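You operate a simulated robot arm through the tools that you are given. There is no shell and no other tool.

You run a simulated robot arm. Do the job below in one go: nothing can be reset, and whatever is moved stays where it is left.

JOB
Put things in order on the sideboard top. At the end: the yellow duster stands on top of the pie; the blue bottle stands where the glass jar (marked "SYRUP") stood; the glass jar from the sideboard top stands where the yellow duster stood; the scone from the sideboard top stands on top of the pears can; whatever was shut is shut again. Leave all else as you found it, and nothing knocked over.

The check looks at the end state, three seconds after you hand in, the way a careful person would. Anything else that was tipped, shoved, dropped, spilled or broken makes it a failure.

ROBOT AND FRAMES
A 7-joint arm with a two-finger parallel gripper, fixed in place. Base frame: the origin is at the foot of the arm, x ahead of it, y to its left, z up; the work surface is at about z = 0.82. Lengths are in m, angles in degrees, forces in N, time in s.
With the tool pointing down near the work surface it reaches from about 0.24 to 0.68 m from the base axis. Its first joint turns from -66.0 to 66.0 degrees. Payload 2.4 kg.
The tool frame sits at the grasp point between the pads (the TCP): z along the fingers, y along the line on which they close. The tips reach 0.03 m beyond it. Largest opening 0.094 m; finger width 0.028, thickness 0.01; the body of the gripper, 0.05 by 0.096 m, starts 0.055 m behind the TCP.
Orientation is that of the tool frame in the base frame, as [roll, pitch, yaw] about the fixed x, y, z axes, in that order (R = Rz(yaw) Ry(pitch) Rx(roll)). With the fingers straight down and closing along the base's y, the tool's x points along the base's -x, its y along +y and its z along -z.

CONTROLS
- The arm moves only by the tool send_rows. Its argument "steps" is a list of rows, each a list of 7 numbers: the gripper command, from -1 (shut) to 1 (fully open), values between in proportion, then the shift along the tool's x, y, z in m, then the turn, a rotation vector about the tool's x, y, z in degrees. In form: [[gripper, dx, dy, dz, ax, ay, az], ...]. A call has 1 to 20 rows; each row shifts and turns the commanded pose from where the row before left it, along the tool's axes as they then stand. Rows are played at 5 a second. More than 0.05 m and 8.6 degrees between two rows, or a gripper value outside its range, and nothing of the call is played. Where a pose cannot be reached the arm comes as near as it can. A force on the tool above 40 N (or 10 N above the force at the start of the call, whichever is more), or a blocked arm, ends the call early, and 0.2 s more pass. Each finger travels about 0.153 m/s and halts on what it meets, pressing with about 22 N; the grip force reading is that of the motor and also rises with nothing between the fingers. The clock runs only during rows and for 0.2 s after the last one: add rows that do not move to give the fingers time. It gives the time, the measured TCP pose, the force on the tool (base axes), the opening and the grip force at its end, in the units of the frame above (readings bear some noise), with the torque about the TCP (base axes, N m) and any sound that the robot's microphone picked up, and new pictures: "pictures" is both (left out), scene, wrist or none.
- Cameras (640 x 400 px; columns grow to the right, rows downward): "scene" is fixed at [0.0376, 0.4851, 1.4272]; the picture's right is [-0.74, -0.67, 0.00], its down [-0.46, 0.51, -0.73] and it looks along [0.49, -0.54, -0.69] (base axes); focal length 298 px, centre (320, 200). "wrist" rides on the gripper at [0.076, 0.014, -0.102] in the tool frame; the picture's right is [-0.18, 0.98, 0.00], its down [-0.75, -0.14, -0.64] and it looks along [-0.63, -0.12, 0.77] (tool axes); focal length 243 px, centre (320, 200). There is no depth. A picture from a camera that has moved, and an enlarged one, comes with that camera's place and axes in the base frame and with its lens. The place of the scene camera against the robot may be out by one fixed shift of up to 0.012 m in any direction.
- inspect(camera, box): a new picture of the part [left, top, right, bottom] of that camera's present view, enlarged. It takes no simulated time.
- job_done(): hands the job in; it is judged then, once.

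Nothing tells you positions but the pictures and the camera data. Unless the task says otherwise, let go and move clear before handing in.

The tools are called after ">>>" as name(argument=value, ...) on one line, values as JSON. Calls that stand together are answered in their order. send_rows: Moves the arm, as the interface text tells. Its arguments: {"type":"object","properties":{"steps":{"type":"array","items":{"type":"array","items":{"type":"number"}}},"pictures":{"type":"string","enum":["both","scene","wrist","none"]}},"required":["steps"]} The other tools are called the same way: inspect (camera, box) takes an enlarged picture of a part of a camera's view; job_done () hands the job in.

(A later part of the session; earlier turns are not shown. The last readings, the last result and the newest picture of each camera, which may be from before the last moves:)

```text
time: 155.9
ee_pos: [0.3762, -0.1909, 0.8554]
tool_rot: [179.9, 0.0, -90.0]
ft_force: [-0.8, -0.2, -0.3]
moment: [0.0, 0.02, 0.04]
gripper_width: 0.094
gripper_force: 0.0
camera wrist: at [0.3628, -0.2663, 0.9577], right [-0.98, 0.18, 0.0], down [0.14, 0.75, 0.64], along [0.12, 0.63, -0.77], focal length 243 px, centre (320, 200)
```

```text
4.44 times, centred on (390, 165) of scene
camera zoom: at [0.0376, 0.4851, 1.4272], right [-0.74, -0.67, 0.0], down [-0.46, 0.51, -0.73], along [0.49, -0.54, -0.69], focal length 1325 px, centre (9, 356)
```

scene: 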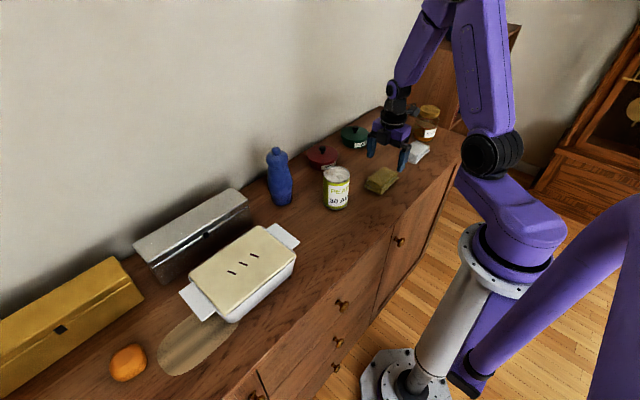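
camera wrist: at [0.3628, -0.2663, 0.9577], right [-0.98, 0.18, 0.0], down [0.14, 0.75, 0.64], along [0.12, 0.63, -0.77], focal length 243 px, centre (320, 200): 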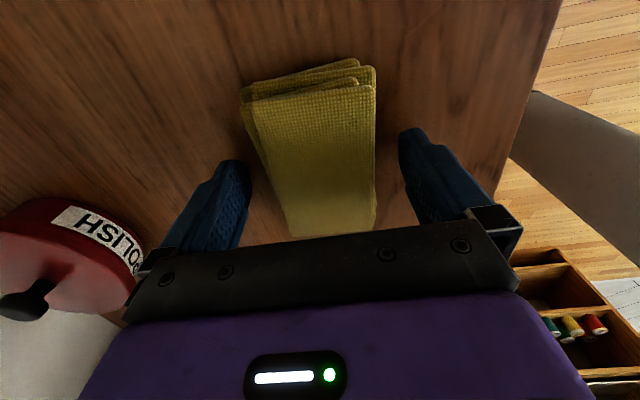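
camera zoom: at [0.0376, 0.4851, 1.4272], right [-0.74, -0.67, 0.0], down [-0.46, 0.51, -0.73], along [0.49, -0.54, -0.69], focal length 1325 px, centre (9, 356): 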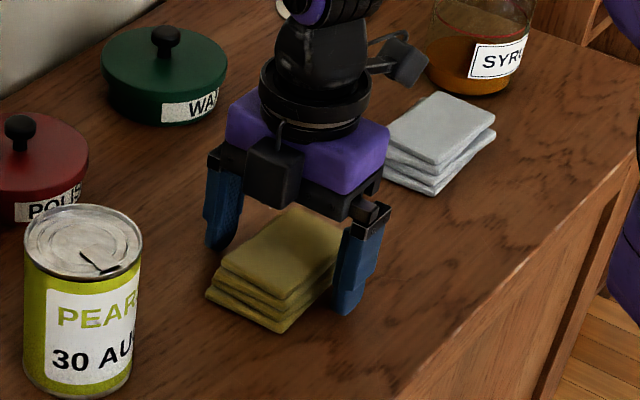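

Lowering 3 mm more so the bottom fold is gripped too, then closing.

>>> send_rows(steps=[[1, 0, 0, 0.003, 0, 0, 0], [0.8, 0, 0, 0, 0, 0, 0], [0.6, 0, 0, 0, 0, 0, 0], [0.45, 0, 0, 0, 0, 0, 0], [0.3, 0, 0, 0, 0, 0, 0], [0.15, 0, 0, 0, 0, 0, 0], [0.0, 0, 0, 0, 0, 0, 0], [-0.1, 0, 0, 0, 0, 0, 0]], pictures="wrist")

>>> inspect(camera="scene", box=[330, 120, 450, 210])

```text
time: 157.7
ee_pos: [0.3772, -0.1904, 0.851]
tool_rot: [179.9, 0.2, -90.0]
ft_force: [0.2, 0.0, 0.5]
moment: [0.08, -0.08, -0.03]
gripper_width: 0.0656
gripper_force: 21.6
camera wrist: at [0.3625, -0.2661, 0.9549], right [-0.98, 0.18, 0.0], down [0.14, 0.75, 0.64], along [0.12, 0.63, -0.77], focal length 243 px, centre (320, 200)
```

wrist: 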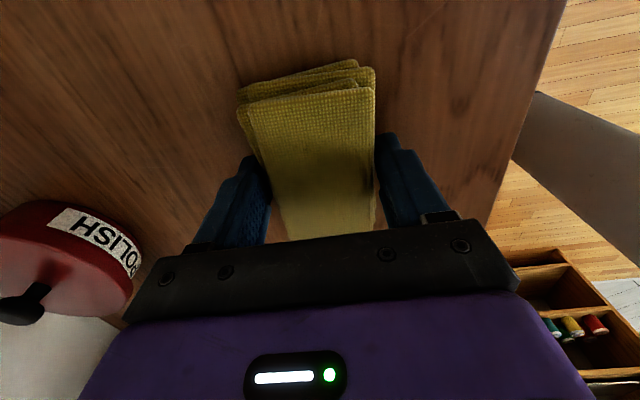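

```text
4.44 times, centred on (390, 165) of scene
camera zoom: at [0.0376, 0.4851, 1.4272], right [-0.74, -0.67, 0.0], down [-0.46, 0.51, -0.73], along [0.49, -0.54, -0.69], focal length 1325 px, centre (9, 356)
```

zoom: 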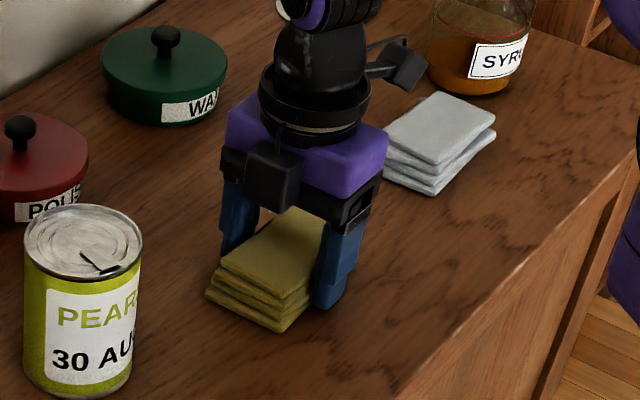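

Gripped at 65.6 mm. Lifting a little to confirm that the whole stack comes along.

>>> send_rows(steps=[[-0.1, 0, 0, -0.01, 0, 0, 0], [-0.1, 0, 0, -0.03, 0, 0, 0], [-0.1, 0, 0, -0.04, 0, 0, 0], [-0.1, 0, 0, 0, 0, 0, 0]])

>>> inspect(camera="scene", box=[330, 100, 450, 190])

```text
time: 158.7
ee_pos: [0.3756, -0.1888, 0.9323]
tool_rot: [179.9, 0.1, -90.0]
ft_force: [-0.2, -0.9, -1.5]
moment: [-0.01, 0.0, -0.01]
gripper_width: 0.0658
gripper_force: 22.5
camera wrist: at [0.3613, -0.2654, 1.0345], right [-0.98, 0.18, 0.0], down [0.14, 0.75, 0.64], along [0.12, 0.63, -0.77], focal length 243 px, centre (320, 200)
```

scene: 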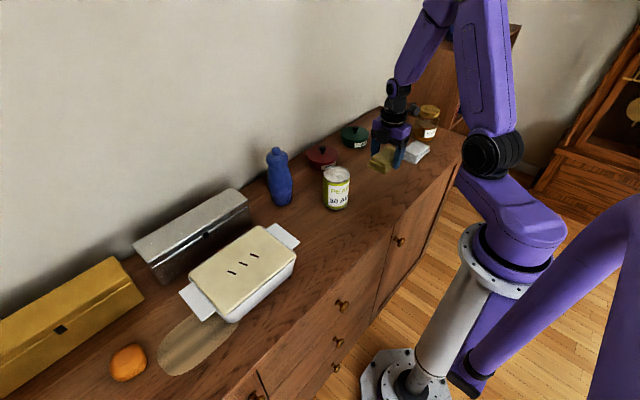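
wrist: 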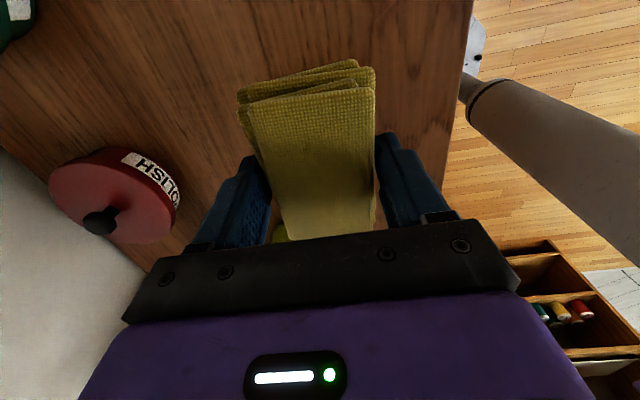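

```text
4.44 times, centred on (390, 145) of scene
camera zoom: at [0.0376, 0.4851, 1.4272], right [-0.74, -0.67, 0.0], down [-0.46, 0.51, -0.73], along [0.49, -0.54, -0.69], focal length 1325 px, centre (9, 444)
```

zoom: 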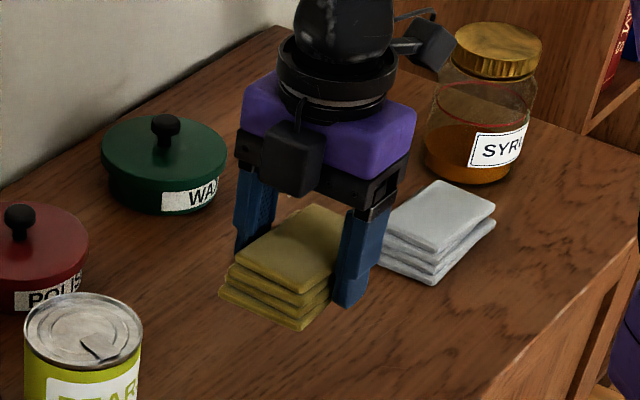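

The whole stack is held. Raising it above everything and carrying it over to the pie.

>>> send_rows(steps=[[-0.1, 0, 0, -0.045, 0, 0, 0], [-0.1, 0, 0, -0.045, 0, 0, 0], [-0.1, 0, 0, -0.02, 0, 0, 0], [-0.1, -0.04, 0, 0, 0, 0, 0], [-0.1, -0.045, -0.003, 0, 0, 0, 0], [-0.1, -0.045, -0.004, 0, 0, 0, 0], [-0.1, -0.045, -0.004, 0, 0, 0, 0], [-0.1, -0.045, -0.004, 0, 0, 0, 0], [-0.1, -0.045, -0.004, 0, 0, 0, 0], [-0.1, -0.045, -0.004, 0, 0, 0, 0], [-0.1, -0.045, -0.004, 0, 0, 0, 0], [-0.1, -0.045, -0.004, 0, 0, 0, 0], [-0.1, -0.045, -0.004, 0, 0, 0, 0], [-0.1, -0.045, -0.003, 0, 0, 0, 0], [-0.1, 0, 0, 0, 0, 0, 0]])

>>> inspect(camera="wrist", box=[160, 0, 480, 200])

>>> inspect(camera="scene", box=[160, 150, 340, 290])

```text
time: 161.9
ee_pos: [0.4143, 0.3001, 1.0423]
tool_rot: [179.9, 0.0, -90.0]
ft_force: [-0.3, -0.5, -0.9]
moment: [-0.01, 0.06, -0.01]
gripper_width: 0.0657
gripper_force: 22.3
camera wrist: at [0.3999, 0.2242, 1.1446], right [-0.98, 0.18, 0.0], down [0.14, 0.75, 0.64], along [0.12, 0.63, -0.77], focal length 243 px, centre (320, 200)
```

scene: 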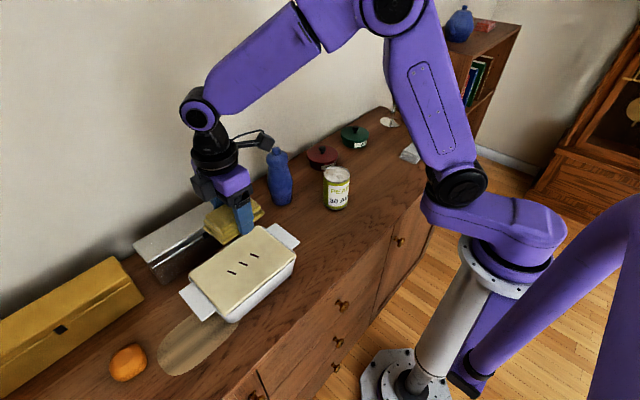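
wrist: 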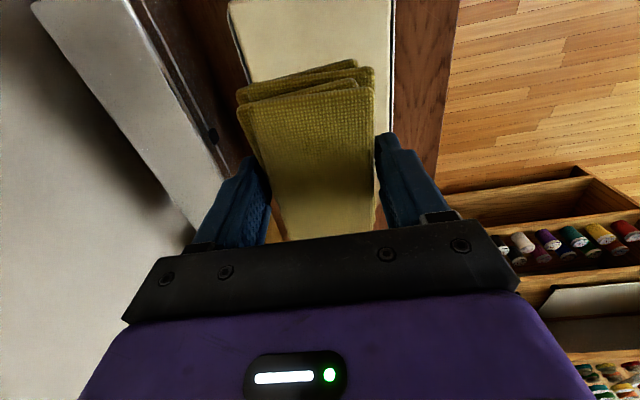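

```text
2.00 times, centred on (320, 100) of wrist
camera zoom: at [0.3999, 0.2242, 1.1446], right [-0.98, 0.18, 0.0], down [0.14, 0.75, 0.64], along [0.12, 0.63, -0.77], focal length 485 px, centre (320, 400)
```

zoom: 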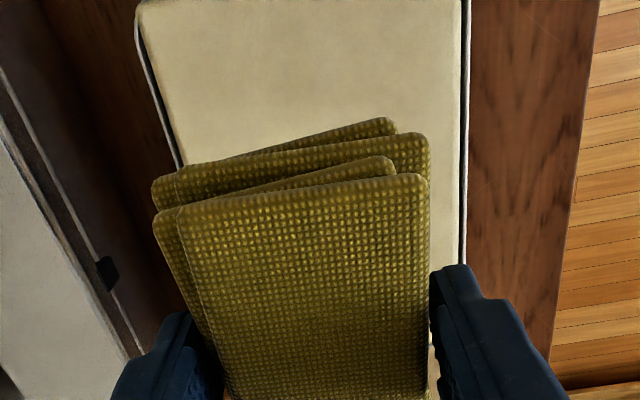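

```text
2.86 times, centred on (250, 220) of scene
camera zoom: at [0.0375, 0.4852, 1.4272], right [-0.74, -0.67, 0.0], down [-0.46, 0.51, -0.73], along [0.49, -0.54, -0.69], focal length 852 px, centre (520, 143)
```

zoom: 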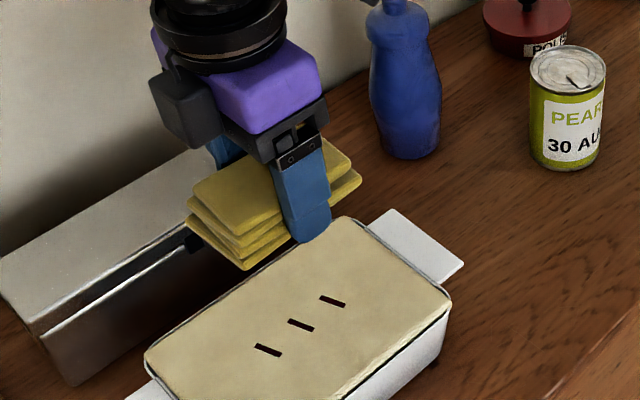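

The duster is above the pie. I'll centre it (7 mm more in y) and lower toward the crust, slowing near contact.

>>> send_rows(steps=[[-0.1, -0.007, 0.002, 0.03, 0, 0, 0], [-0.1, 0, 0, 0.04, 0, 0, 0], [-0.1, 0, 0, 0.035, 0, 0, 0], [-0.1, 0, 0, 0.01, 0, 0, 0], [-0.1, 0, 0, 0.004, 0, 0, 0], [-0.1, 0, 0, 0, 0, 0, 0]])

>>> inspect(camera="scene", box=[160, 170, 320, 290])

```text
time: 163.3
ee_pos: [0.4132, 0.3065, 0.9244]
tool_rot: [179.8, 0.0, -89.9]
ft_force: [-0.2, -0.4, 0.6]
moment: [0.01, -0.02, 0.0]
gripper_width: 0.0655
gripper_force: 21.5
camera wrist: at [0.3991, 0.2305, 1.0267], right [-0.98, 0.18, 0.0], down [0.14, 0.75, 0.64], along [0.12, 0.63, -0.77], focal length 243 px, centre (320, 200)
```

scene: 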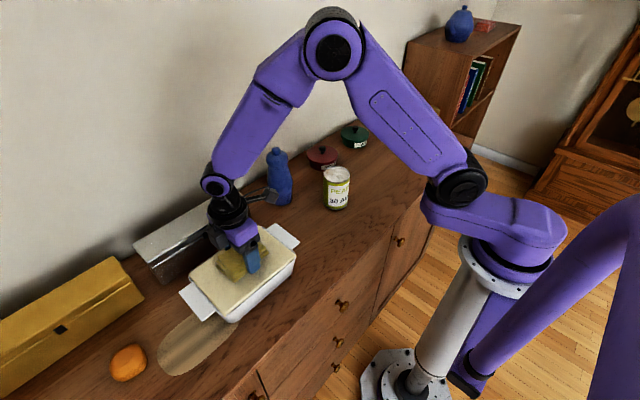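
wrist: 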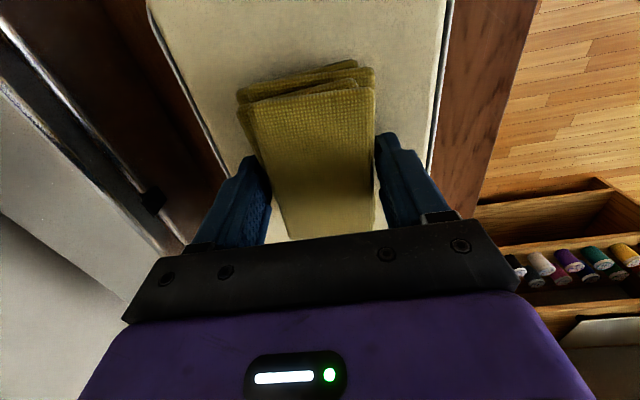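

```text
3.33 times, centred on (240, 230) of scene
camera zoom: at [0.0376, 0.4851, 1.4272], right [-0.74, -0.67, 0.0], down [-0.46, 0.51, -0.73], along [0.49, -0.54, -0.69], focal length 994 px, centre (587, 100)
```

zoom: 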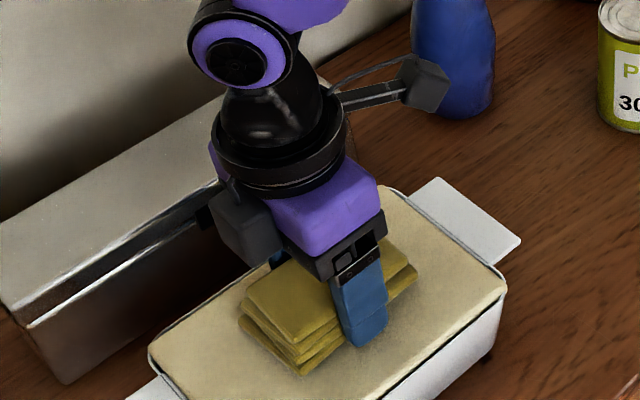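

>>> send_rows(steps=[[-0.1, 0, 0, 0.002, 0, 0, 0], [-0.1, 0, 0, 0, 0, 0, 0]], pictures="none")

>>> send_rows(steps=[[-0.1, 0, 0, 0.002, 0, 0, 0], [-0.1, 0, 0, 0, 0, 0, 0]], pictures="none")

>>> send_rows(steps=[[-0.1, 0, 0, 0.002, 0, 0, 0], [-0.1, 0, 0, 0, 0, 0, 0]], pictures="none")

```text
time: 163.9
ee_pos: [0.4128, 0.3052, 0.9222]
tool_rot: [179.9, 0.1, -90.0]
ft_force: [0.5, -0.1, -0.5]
moment: [-0.01, 0.02, 0.04]
gripper_width: 0.0656
gripper_force: 22.0
```

```text
time: 164.5
ee_pos: [0.4129, 0.3051, 0.9196]
tool_rot: [179.8, 0.1, -89.8]
ft_force: [-0.1, -0.2, 0.1]
moment: [0.04, -0.03, -0.01]
gripper_width: 0.0657
gripper_force: 22.1
```

```text
time: 165.1
ee_pos: [0.4128, 0.306, 0.9177]
tool_rot: [179.9, 0.1, -90.0]
ft_force: [-0.3, -1.3, 2.6]
moment: [-0.02, -0.09, -0.03]
gripper_width: 0.0656
gripper_force: 22.2
```

Contact at +2.6 N: the duster rests on the crust. Opening gently and rising.

>>> send_rows(steps=[[0.42, 0, 0, 0, 0, 0, 0], [0.5, 0, 0, 0, 0, 0, 0], [0.65, 0, 0, 0, 0, 0, 0], [0.75, 0, 0, 0, 0, 0, 0], [0.75, 0, 0, -0.01, 0, 0, 0], [0.75, 0, 0, -0.03, 0, 0, 0], [0.75, 0, 0, -0.045, 0, 0, 0], [0.75, 0, 0, -0.045, 0, 0, 0], [0.75, 0, 0, 0, 0, 0, 0]])

>>> inspect(camera="scene", box=[160, 170, 320, 290])

>>> inspect(camera="wrist", box=[160, 0, 480, 240])

```text
time: 167.1
ee_pos: [0.4144, 0.3073, 1.0487]
tool_rot: [179.9, -0.1, -89.9]
ft_force: [0.7, -0.2, 1.1]
moment: [0.0, -0.05, 0.02]
gripper_width: 0.0821
gripper_force: 0.0
camera wrist: at [0.4006, 0.2312, 1.1501], right [-0.98, 0.18, 0.0], down [0.14, 0.75, 0.64], along [0.12, 0.63, -0.77], focal length 243 px, centre (320, 200)
```

scene: 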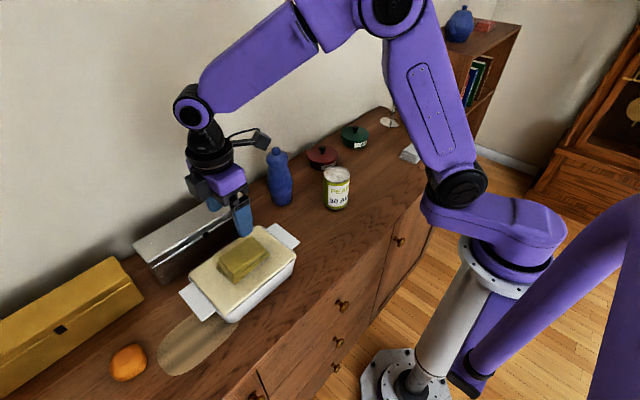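
wrist: 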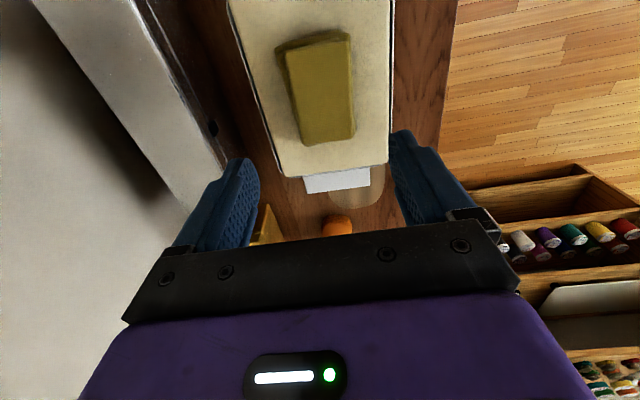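

```text
3.33 times, centred on (240, 230) of scene
camera zoom: at [0.0376, 0.4851, 1.4272], right [-0.74, -0.67, 0.0], down [-0.46, 0.51, -0.73], along [0.49, -0.54, -0.69], focal length 994 px, centre (587, 100)
```

zoom: 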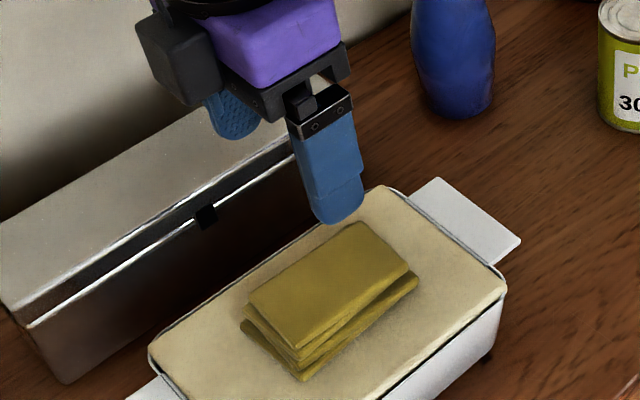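

```text
1.67 times, centred on (320, 120) of wrist
camera zoom: at [0.4006, 0.2312, 1.1501], right [-0.98, 0.18, 0.0], down [0.14, 0.75, 0.64], along [0.12, 0.63, -0.77], focal length 404 px, centre (320, 333)
```

zoom: 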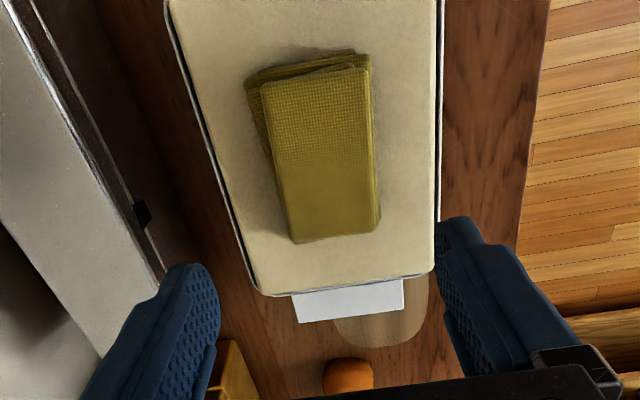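

The duster stands neatly on the pie. Next is the jar: I'll turn the gripper back and travel across, high above everything.

>>> send_rows(steps=[[1, 0, 0, -0.04, 0, 0, 8], [1, 0, 0, -0.02, 0, 0, 8], [1, 0, 0, 0, 0, 0, 8], [1, 0, 0, 0, 0, 0, 8], [1, 0, 0, 0, 0, 0, 8], [1, 0, 0, 0, 0, 0, 8], [1, 0, 0, 0, 0, 0, 8], [1, 0, 0, 0, 0, 0, 8], [1, 0, 0, 0, 0, 0, 8], [1, 0, 0, 0, 0, 0, 8], [1, 0, 0, 0, 0, 0, 8], [1, 0, 0, 0, 0, 0, 2], [1, 0.01, -0.045, 0, 0, 0, 0], [1, 0.01, -0.045, 0, 0, 0, 0], [1, 0.01, -0.045, 0, 0, 0, 0], [1, 0.01, -0.045, 0, 0, 0, 0], [1, 0.01, -0.045, 0, 0, 0, 0], [1, 0.01, -0.045, 0, 0, 0, 0], [1, 0, -0.045, 0, 0, 0, 0], [1, 0, -0.045, 0, 0, 0, 0]], pictures="none")

>>> send_rows(steps=[[1, 0, -0.045, 0, 0, 0, 0], [1, 0, -0.045, 0, 0, 0, 0], [1, 0, -0.045, 0, 0, 0, 0], [1, 0, -0.045, 0, 0, 0, 0], [1, 0, -0.045, 0, 0, 0, 0], [1, 0, -0.045, 0, 0, 0, 0], [1, 0, -0.045, 0, 0, 0, 0], [1, 0, -0.045, 0, 0, 0, 0], [1, 0, -0.035, 0, 0, 0, 0], [1, 0, 0, 0, 0, 0, 0]])

>>> inspect(camera="wrist", box=[160, 0, 480, 240])

```text
time: 171.3
ee_pos: [0.3528, -0.0543, 1.106]
tool_rot: [179.9, 0.0, -180.0]
ft_force: [-0.3, 1.0, -0.5]
moment: [-0.02, -0.03, 0.0]
gripper_width: 0.094
gripper_force: 0.0
```

```text
time: 173.5
ee_pos: [0.3509, -0.4478, 1.1072]
tool_rot: [179.9, 0.0, 180.0]
ft_force: [0.8, 0.5, -0.1]
moment: [-0.04, -0.01, -0.01]
gripper_width: 0.0942
gripper_force: 0.0
camera wrist: at [0.2757, -0.4344, 1.21], right [0.18, 0.98, 0.0], down [0.75, -0.14, 0.64], along [0.63, -0.12, -0.77], focal length 243 px, centre (320, 200)
```

scene: 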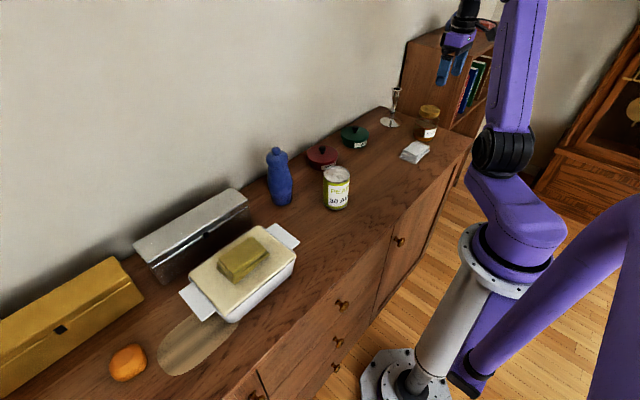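
wrist: 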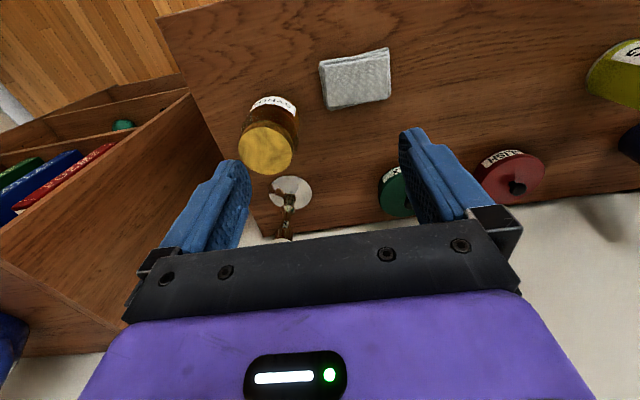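

```text
1.67 times, centred on (320, 120) of wrist
camera zoom: at [0.2757, -0.4344, 1.21], right [0.18, 0.98, 0.0], down [0.75, -0.14, 0.64], along [0.63, -0.12, -0.77], focal length 404 px, centre (320, 333)
```

zoom: 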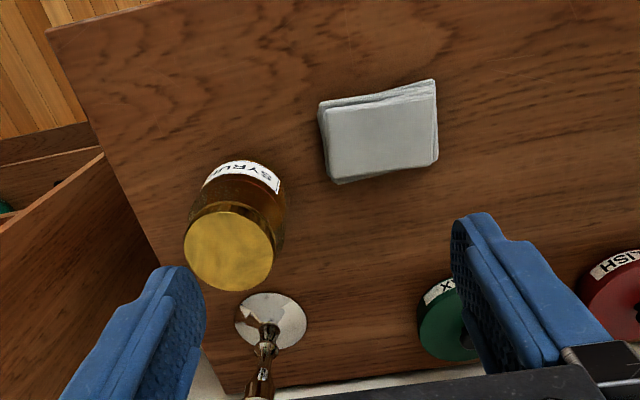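

The jar's gold lid and the label are visible, with the candlestick behind it. I'll move over the jar for a second view to pin down its centre and height.

>>> send_rows(steps=[[1, -0.02, -0.04, 0.02, 0, 0, 0], [1, -0.02, -0.03, 0.02, 0, 0, 0], [1, 0, 0, 0.02, 0, 0, 0], [1, 0, 0, 0, 0, 0, 0]])

>>> inspect(camera="wrist", box=[200, 40, 440, 220])

>>> inspect(camera="scene", box=[370, 60, 470, 140])

```text
time: 174.5
ee_pos: [0.3926, -0.5198, 1.048]
tool_rot: [179.9, -0.2, -179.9]
ft_force: [-0.9, 0.9, -1.0]
moment: [0.0, 0.02, -0.02]
gripper_width: 0.0944
gripper_force: 0.2
camera wrist: at [0.3163, -0.5047, 1.1501], right [0.18, 0.98, 0.0], down [0.75, -0.14, 0.64], along [0.63, -0.12, -0.77], focal length 243 px, centre (320, 200)
```

scene: 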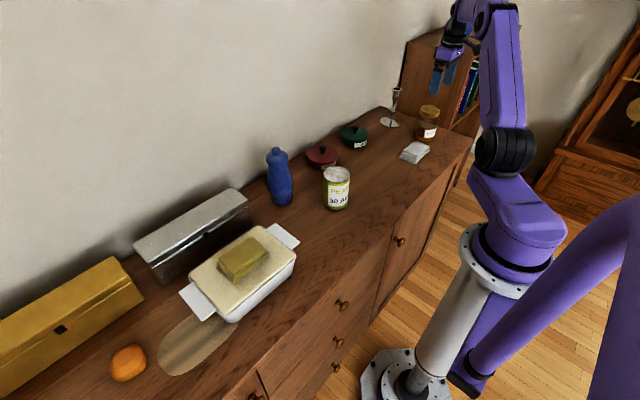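
wrist: 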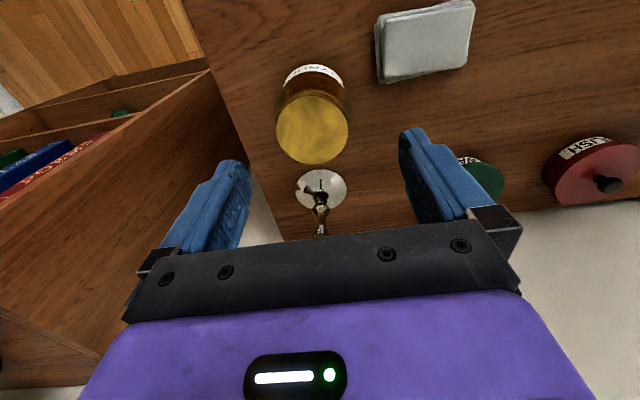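

```text
2.22 times, centred on (320, 130) of wrist
camera zoom: at [0.3163, -0.5047, 1.1501], right [0.18, 0.98, 0.0], down [0.75, -0.14, 0.64], along [0.63, -0.12, -0.77], focal length 539 px, centre (320, 356)
```

zoom: 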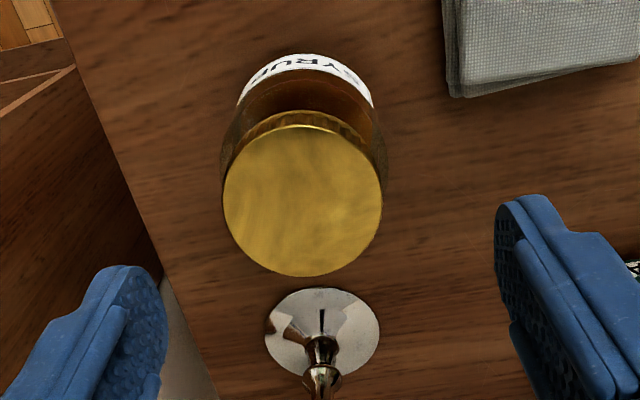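

```text
5.00 times, centred on (420, 100) of scene
camera zoom: at [0.0376, 0.4851, 1.4272], right [-0.74, -0.67, 0.0], down [-0.46, 0.51, -0.73], along [0.49, -0.54, -0.69], focal length 1490 px, centre (-180, 700)
```

zoom: 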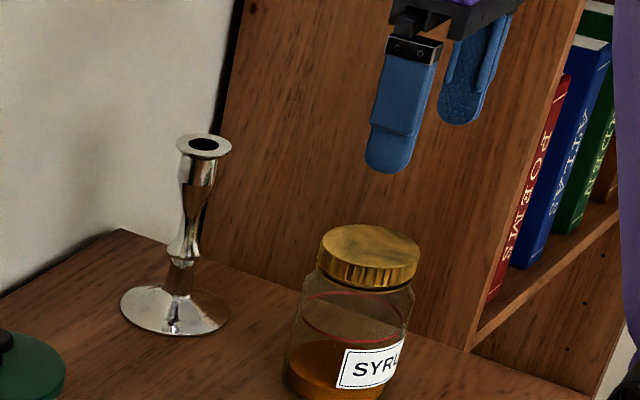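

The jar centres at about (0.409, −0.530), lid top at z≈0.932 and body about 7.6 cm wide. I'll align over it and come down partway to check clearance.

>>> send_rows(steps=[[1, -0.0164, -0.0098, 0.03, 0, 0, 0], [1, 0, 0, 0.04, 0, 0, 0], [1, 0, 0, 0, 0, 0, 0]])

>>> inspect(camera="wrist", box=[200, 60, 440, 240])

>>> inspect(camera="scene", box=[370, 60, 470, 140])

```text
time: 175.3
ee_pos: [0.4077, -0.5265, 0.9781]
tool_rot: [-180.0, 0.0, -180.0]
ft_force: [-0.9, 0.2, 0.8]
moment: [0.03, -0.01, -0.01]
gripper_width: 0.094
gripper_force: 0.1
camera wrist: at [0.3326, -0.5122, 1.0801], right [0.18, 0.98, 0.0], down [0.75, -0.14, 0.64], along [0.63, -0.12, -0.77], focal length 243 px, centre (320, 200)
```

scene: 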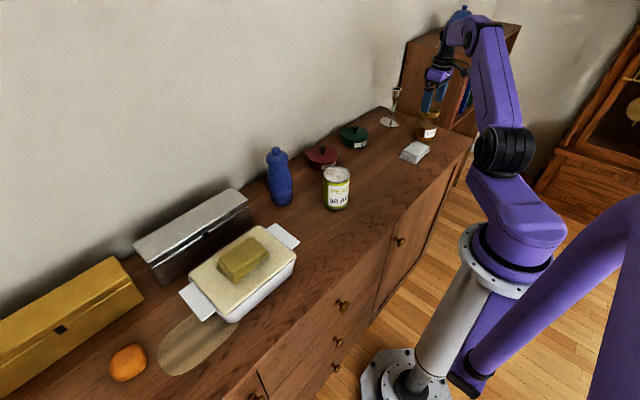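
wrist: 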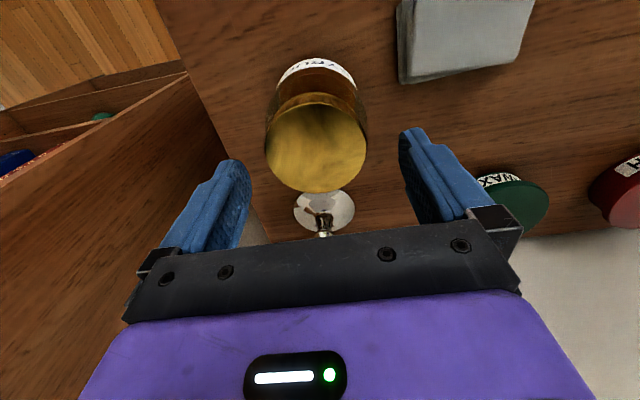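

```text
2.22 times, centred on (320, 150) of wrist
camera zoom: at [0.3326, -0.5122, 1.0801], right [0.18, 0.98, 0.0], down [0.75, -0.14, 0.64], along [0.63, -0.12, -0.77], focal length 539 px, centre (320, 311)
```

zoom: 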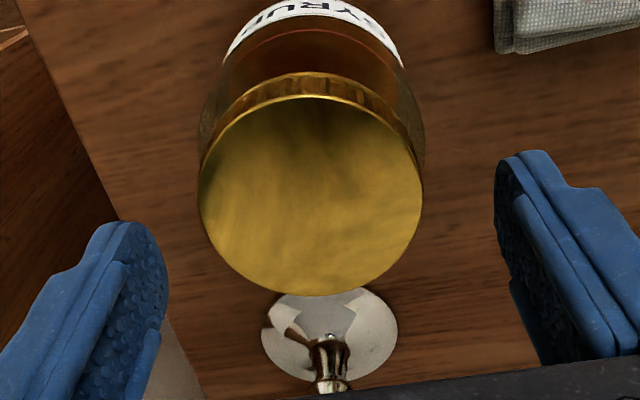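

```text
5.00 times, centred on (420, 100) of scene
camera zoom: at [0.0376, 0.4851, 1.4272], right [-0.74, -0.67, 0.0], down [-0.46, 0.51, -0.73], along [0.49, -0.54, -0.69], focal length 1490 px, centre (-180, 700)
```

zoom: 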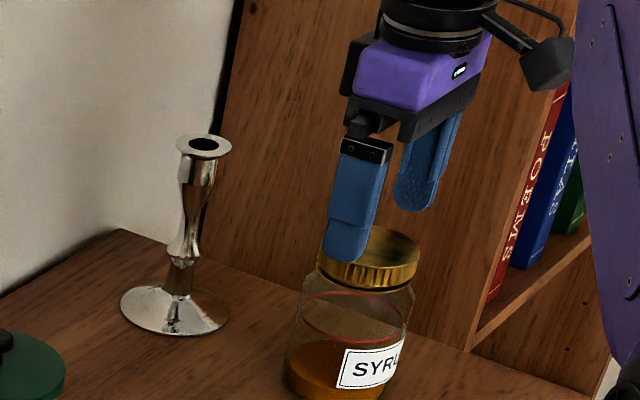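

Aligned to within 3 mm. Correcting and descending so the pads take the glass body below the lid.

>>> send_rows(steps=[[1, -0.0005, -0.003, 0.03, 0, 0, 0], [1, 0, 0, 0.035, 0, 0, 0], [1, 0, 0, 0.02, 0, 0, 0], [1, 0, 0, 0.006, 0, 0, 0], [1, 0, 0, 0, 0, 0, 0]])

>>> inspect(camera="scene", box=[370, 70, 470, 150])

>>> inspect(camera="wrist", box=[200, 60, 440, 240])

```text
time: 176.5
ee_pos: [0.4095, -0.5309, 0.8873]
tool_rot: [180.0, -0.2, -180.0]
ft_force: [-0.1, 0.5, -0.5]
moment: [-0.01, 0.03, 0.0]
gripper_width: 0.0938
gripper_force: 0.0
camera wrist: at [0.3335, -0.5167, 0.99], right [0.18, 0.98, 0.0], down [0.75, -0.14, 0.64], along [0.63, -0.12, -0.77], focal length 243 px, centre (320, 200)
```

scene: 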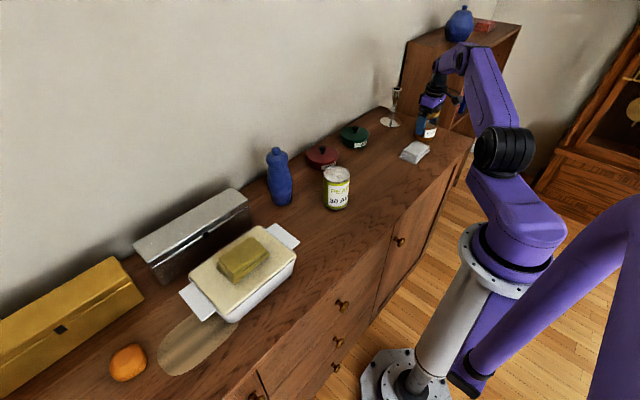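
wrist: 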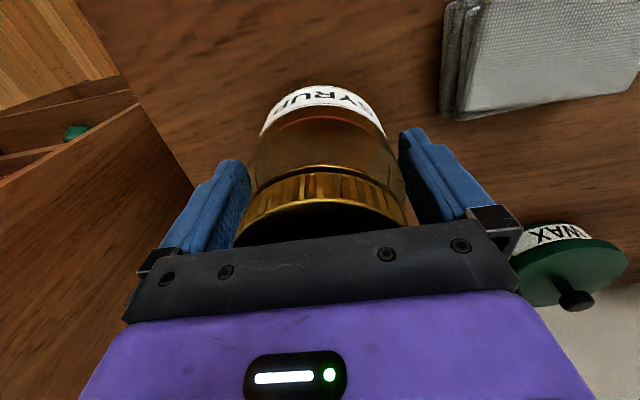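

```text
5.00 times, centred on (420, 110) of scene
camera zoom: at [0.0376, 0.4851, 1.4272], right [-0.74, -0.67, 0.0], down [-0.46, 0.51, -0.73], along [0.49, -0.54, -0.69], focal length 1490 px, centre (-180, 650)
```

zoom: 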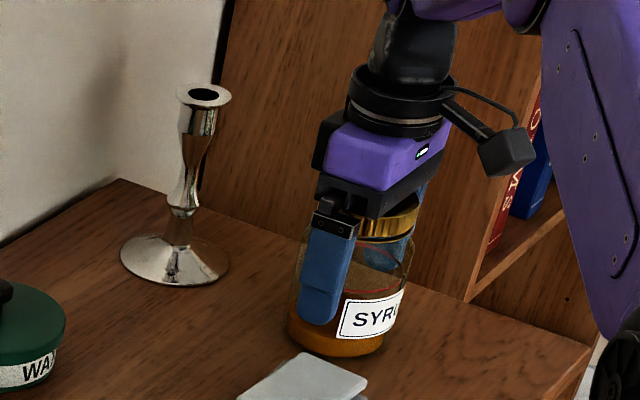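

```text
2.22 times, centred on (320, 150) of wrist
camera zoom: at [0.3335, -0.5167, 0.99], right [0.18, 0.98, 0.0], down [0.75, -0.14, 0.64], along [0.63, -0.12, -0.77], focal length 539 px, centre (320, 311)
```

zoom: 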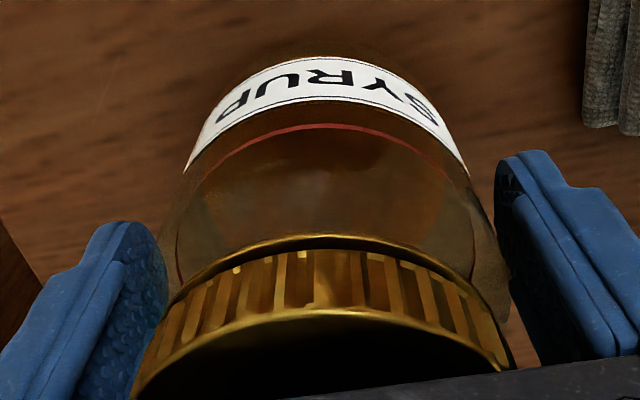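

The jar sits between the pads, lid clear of the palm. Closing gently.

>>> send_rows(steps=[[0.85, 0, 0, 0, 0, 0, 0], [0.75, 0, 0, 0, 0, 0, 0], [0.65, 0, 0, 0, 0, 0, 0], [0.55, 0, 0, 0, 0, 0, 0], [0.45, 0, 0, 0, 0, 0, 0], [0.35, 0, 0, 0, 0, 0, 0], [0.35, 0, 0, 0, 0, 0, 0]], pictures="none")

>>> send_rows(steps=[[0.35, 0, 0, -0.003, 0, 0, 0], [0.35, 0, 0, -0.007, 0, 0, 0], [0.35, 0, 0, -0.02, 0, 0, 0], [0.35, 0, 0, -0.03, 0, 0, 0], [0.35, 0, 0, 0, 0, 0, 0]])

>>> inspect(camera="scene", box=[370, 60, 470, 140])

```text
time: 178.1
ee_pos: [0.4097, -0.5331, 0.888]
tool_rot: [179.9, -0.2, 179.9]
ft_force: [0.5, 0.6, 0.1]
moment: [-0.02, -0.03, 0.05]
gripper_width: 0.0798
gripper_force: 22.7
```

```text
time: 179.3
ee_pos: [0.4101, -0.5311, 0.9481]
tool_rot: [179.9, -0.1, -180.0]
ft_force: [-0.5, -0.2, -4.0]
moment: [-0.03, 0.02, 0.03]
gripper_width: 0.0799
gripper_force: 22.1
camera wrist: at [0.334, -0.5161, 1.05], right [0.18, 0.98, 0.0], down [0.75, -0.14, 0.64], along [0.63, -0.12, -0.77], focal length 243 px, centre (320, 200)
```

scene: 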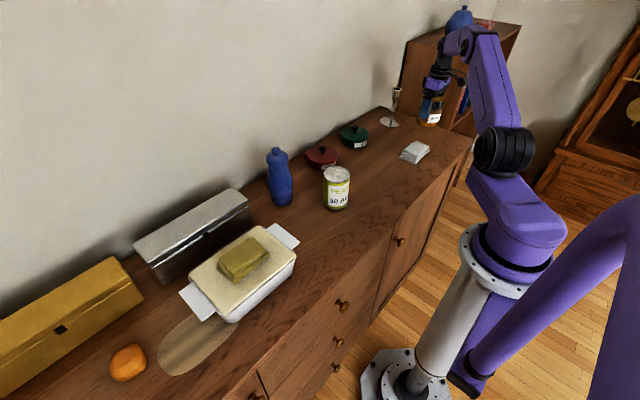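
wrist: 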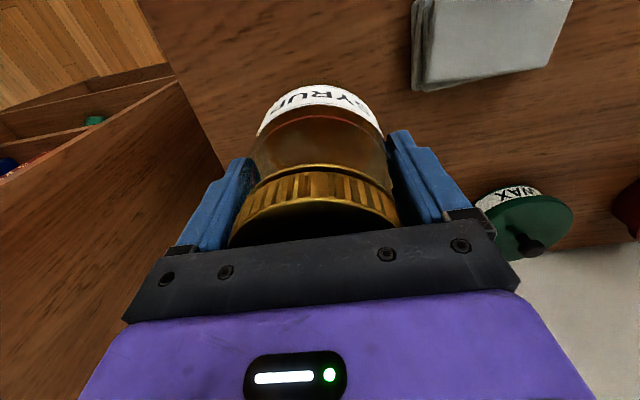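

```text
5.00 times, centred on (420, 100) of scene
camera zoom: at [0.0376, 0.4851, 1.4272], right [-0.74, -0.67, 0.0], down [-0.46, 0.51, -0.73], along [0.49, -0.54, -0.69], focal length 1490 px, centre (-180, 700)
```

zoom: 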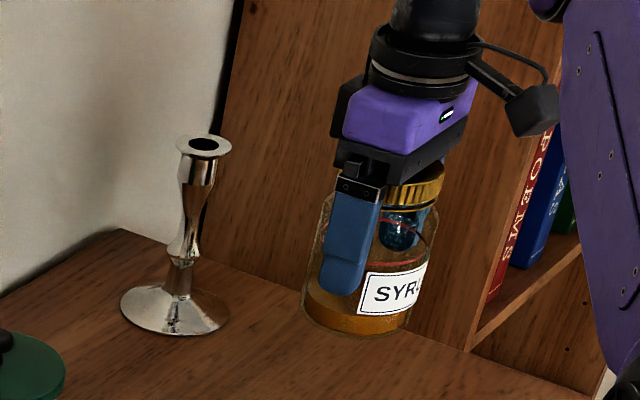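

Held at 79.8 mm, about 0.4 kg, upright. Carrying it to the duster's former place at (0.376, −0.191).

>>> send_rows(steps=[[0.35, 0, 0, -0.03, 0, 0, 0], [0.35, 0.002, 0.025, 0, 0, 0, 0], [0.35, 0.004, 0.04, 0, 0, 0, 0], [0.35, 0.0045, 0.045, 0, 0, 0, 0], [0.35, 0.0045, 0.045, 0, 0, 0, 0], [0.35, 0.0045, 0.045, 0, 0, 0, 0], [0.35, 0.0045, 0.045, 0, 0, 0, 0], [0.35, 0.004, 0.04, 0, 0, 0, 0], [0.35, 0.004, 0.035, 0, 0, 0, 0], [0.35, 0.0015, 0.02, 0, 0, 0, 0], [0.35, 0, 0, 0, 0, 0, 0], [0.35, 0, 0, 0, 0, 0, 0]])

>>> inspect(camera="scene", box=[330, 90, 450, 180])

```text
time: 181.9
ee_pos: [0.3778, -0.1932, 0.9753]
tool_rot: [179.9, -0.1, -180.0]
ft_force: [0.5, -0.1, -2.5]
moment: [0.01, 0.02, -0.03]
gripper_width: 0.0794
gripper_force: 21.4
camera wrist: at [0.3007, -0.1788, 1.0775], right [0.18, 0.98, 0.0], down [0.75, -0.14, 0.64], along [0.63, -0.12, -0.77], focal length 243 px, centre (320, 200)
```

scene: 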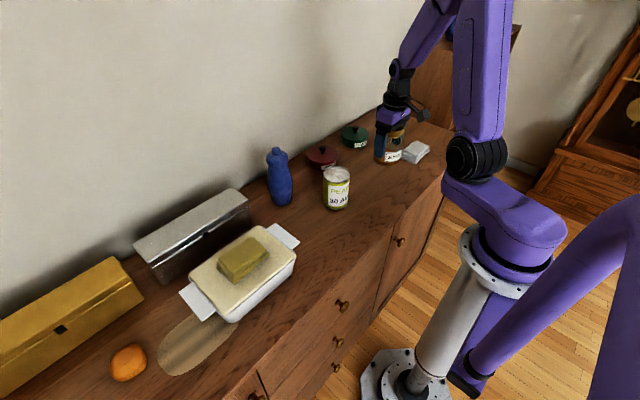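
wrist: 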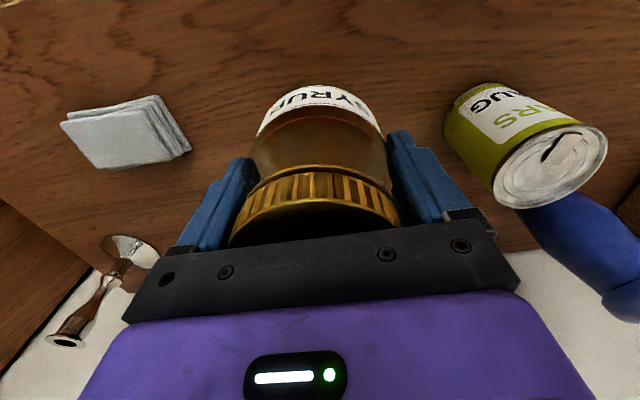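

```text
4.44 times, centred on (390, 135) of scene
camera zoom: at [0.0376, 0.4851, 1.4272], right [-0.74, -0.67, 0.0], down [-0.46, 0.51, -0.73], along [0.49, -0.54, -0.69], focal length 1325 px, centre (9, 489)
```

zoom: 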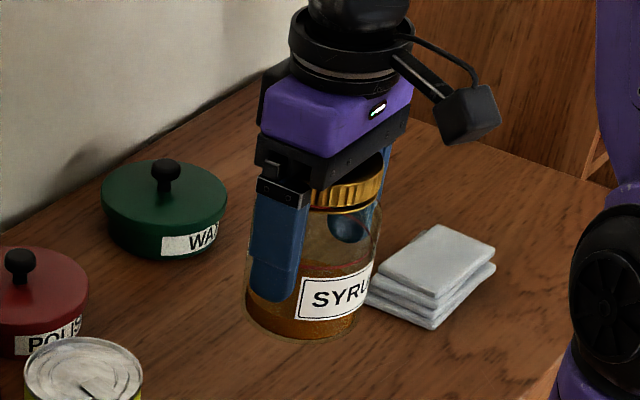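

Over the spot. Small correction, then lowering with slow steps at the end.

>>> send_rows(steps=[[0.35, 0.0012, 0.002, 0.03, 0, 0, 0], [0.35, 0, 0, 0.035, 0, 0, 0], [0.35, 0, 0, 0.014, 0, 0, 0], [0.35, 0, 0, 0.004, 0, 0, 0], [0.35, 0, 0, 0, 0, 0, 0]], pictures="none")

>>> send_rows(steps=[[0.35, 0, 0, 0.0015, 0, 0, 0], [0.35, 0, 0, 0, 0, 0, 0]], pictures="none")

>>> send_rows(steps=[[0.35, 0, 0, 0.0015, 0, 0, 0], [0.35, 0, 0, 0, 0, 0, 0]], pictures="none")

```text
time: 183.1
ee_pos: [0.3744, -0.1904, 0.8931]
tool_rot: [180.0, -0.1, -180.0]
ft_force: [-0.8, -0.3, -3.3]
moment: [0.01, 0.03, -0.01]
gripper_width: 0.0795
gripper_force: 21.9
```

```text
time: 183.7
ee_pos: [0.3743, -0.1896, 0.8924]
tool_rot: [179.9, -0.1, -180.0]
ft_force: [0.6, 0.3, -3.1]
moment: [0.02, -0.01, -0.02]
gripper_width: 0.0795
gripper_force: 21.6
```

```text
time: 184.3
ee_pos: [0.3751, -0.1894, 0.8897]
tool_rot: [179.9, -0.1, -180.0]
ft_force: [0.5, 0.7, -3.2]
moment: [0.02, -0.01, -0.01]
gripper_width: 0.0796
gripper_force: 22.1
```

>>> send_rows(steps=[[0.35, 0, 0, 0.0012, 0, 0, 0], [0.35, 0, 0, 0, 0, 0, 0]], pictures="none")

>>> send_rows(steps=[[0.35, 0, 0, 0.0012, 0, 0, 0], [0.35, 0, 0, 0, 0, 0, 0]], pictures="none")

```text
time: 184.9
ee_pos: [0.3736, -0.1898, 0.8883]
tool_rot: [179.9, -0.1, -180.0]
ft_force: [0.4, -0.2, -2.5]
moment: [-0.01, -0.01, 0.03]
gripper_width: 0.0796
gripper_force: 22.1
```

```text
time: 185.5
ee_pos: [0.375, -0.1895, 0.89]
tool_rot: [179.9, -0.1, -180.0]
ft_force: [0.0, 0.5, -3.9]
moment: [0.01, -0.01, 0.0]
gripper_width: 0.0794
gripper_force: 21.7
```

>>> send_rows(steps=[[0.35, 0, 0, 0.001, 0, 0, 0], [0.35, 0, 0, 0, 0, 0, 0]], pictures="none")

>>> send_rows(steps=[[0.35, 0, 0, 0.001, 0, 0, 0], [0.35, 0, 0, 0, 0, 0, 0]], pictures="scene")

>>> inspect(camera="scene", box=[330, 100, 450, 190])

```text
time: 186.1
ee_pos: [0.3748, -0.1889, 0.8866]
tool_rot: [179.9, -0.2, 179.9]
ft_force: [-1.1, 0.8, 0.1]
moment: [-0.04, 0.1, -0.02]
gripper_width: 0.0796
gripper_force: 22.0
```

```text
time: 186.7
ee_pos: [0.3758, -0.1892, 0.8856]
tool_rot: [-180.0, 0.1, 180.0]
ft_force: [-1.3, 1.5, 17.2]
moment: [-0.05, -0.09, -0.22]
gripper_width: 0.0796
gripper_force: 21.9
```

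scene: 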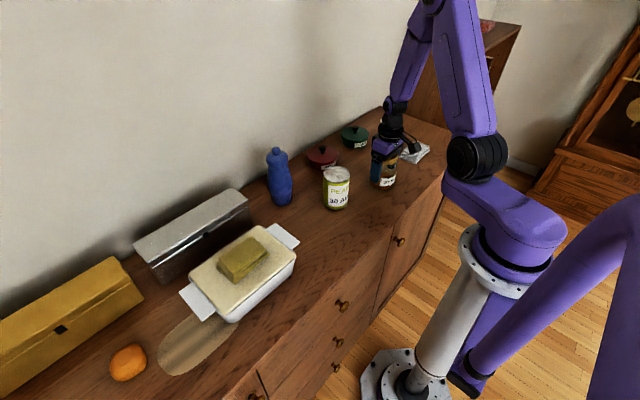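

```text
4.44 times, centred on (390, 145) of scene
camera zoom: at [0.0373, 0.4853, 1.4271], right [-0.74, -0.67, 0.0], down [-0.46, 0.51, -0.73], along [0.49, -0.54, -0.69], focal length 1325 px, centre (9, 444)
```

zoom: 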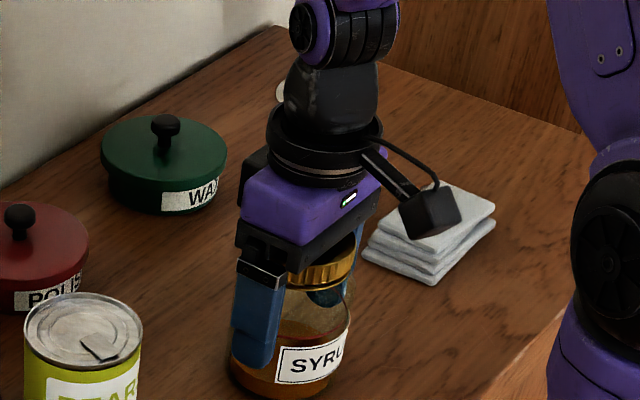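

The jar is on the wood (17 N, a touch firm); easing up 0.7 mm, then opening slowly.

>>> send_rows(steps=[[0.35, 0, 0, -0.0007, 0, 0, 0], [0.5, 0, 0, 0, 0, 0, 0], [0.75, 0, 0, 0, 0, 0, 0], [0.9, 0, 0, 0, 0, 0, 0], [1, 0, 0, 0, 0, 0, 0], [1, 0, 0, -0.02, 0, 0, 0], [1, 0, 0, -0.04, 0, 0, 0], [1, 0, 0, -0.045, 0, 0, 0], [1, 0, 0, -0.045, 0, 0, 0], [1, 0, 0, 0, 0, 0, 0]])

>>> inspect(camera="scene", box=[330, 100, 450, 190])

>>> inspect(camera="wrist", box=[160, 0, 480, 240])

```text
time: 188.9
ee_pos: [0.375, -0.1899, 1.0369]
tool_rot: [180.0, -0.1, -180.0]
ft_force: [-0.5, 0.8, 0.2]
moment: [-0.01, 0.01, 0.03]
gripper_width: 0.0941
gripper_force: 0.1
camera wrist: at [0.2987, -0.1749, 1.1392], right [0.18, 0.98, 0.0], down [0.75, -0.14, 0.64], along [0.63, -0.12, -0.77], focal length 243 px, centre (320, 200)
```

scene: 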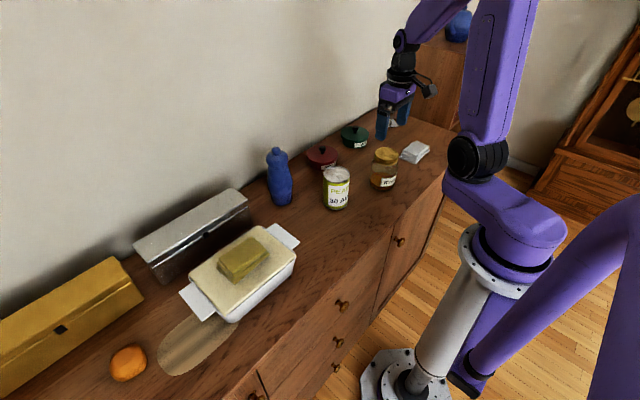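
wrist: 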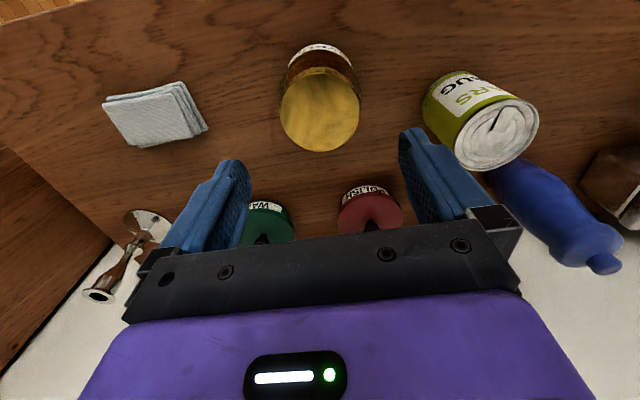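

```text
4.44 times, centred on (390, 145) of scene
camera zoom: at [0.0376, 0.4851, 1.4272], right [-0.74, -0.67, 0.0], down [-0.46, 0.51, -0.73], along [0.49, -0.54, -0.69], focal length 1325 px, centre (9, 444)
```

zoom: 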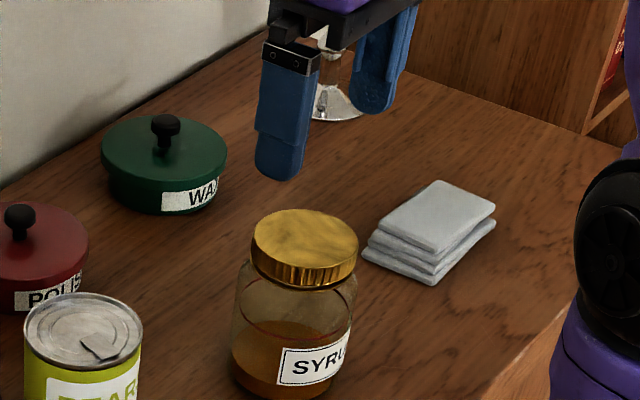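

```text
1.67 times, centred on (320, 120) of wrist
camera zoom: at [0.2987, -0.1749, 1.1392], right [0.18, 0.98, 0.0], down [0.75, -0.14, 0.64], along [0.63, -0.12, -0.77], focal length 404 px, centre (320, 333)
```

zoom: 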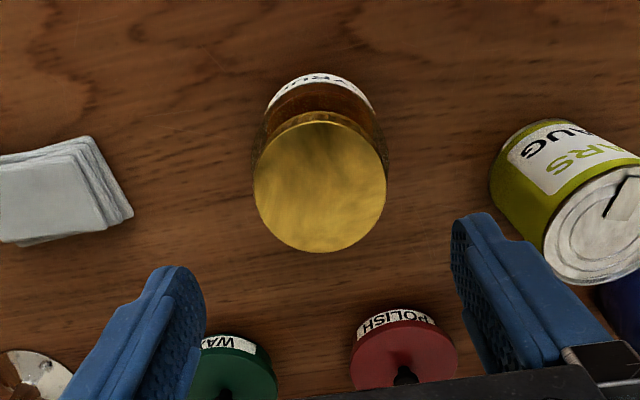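

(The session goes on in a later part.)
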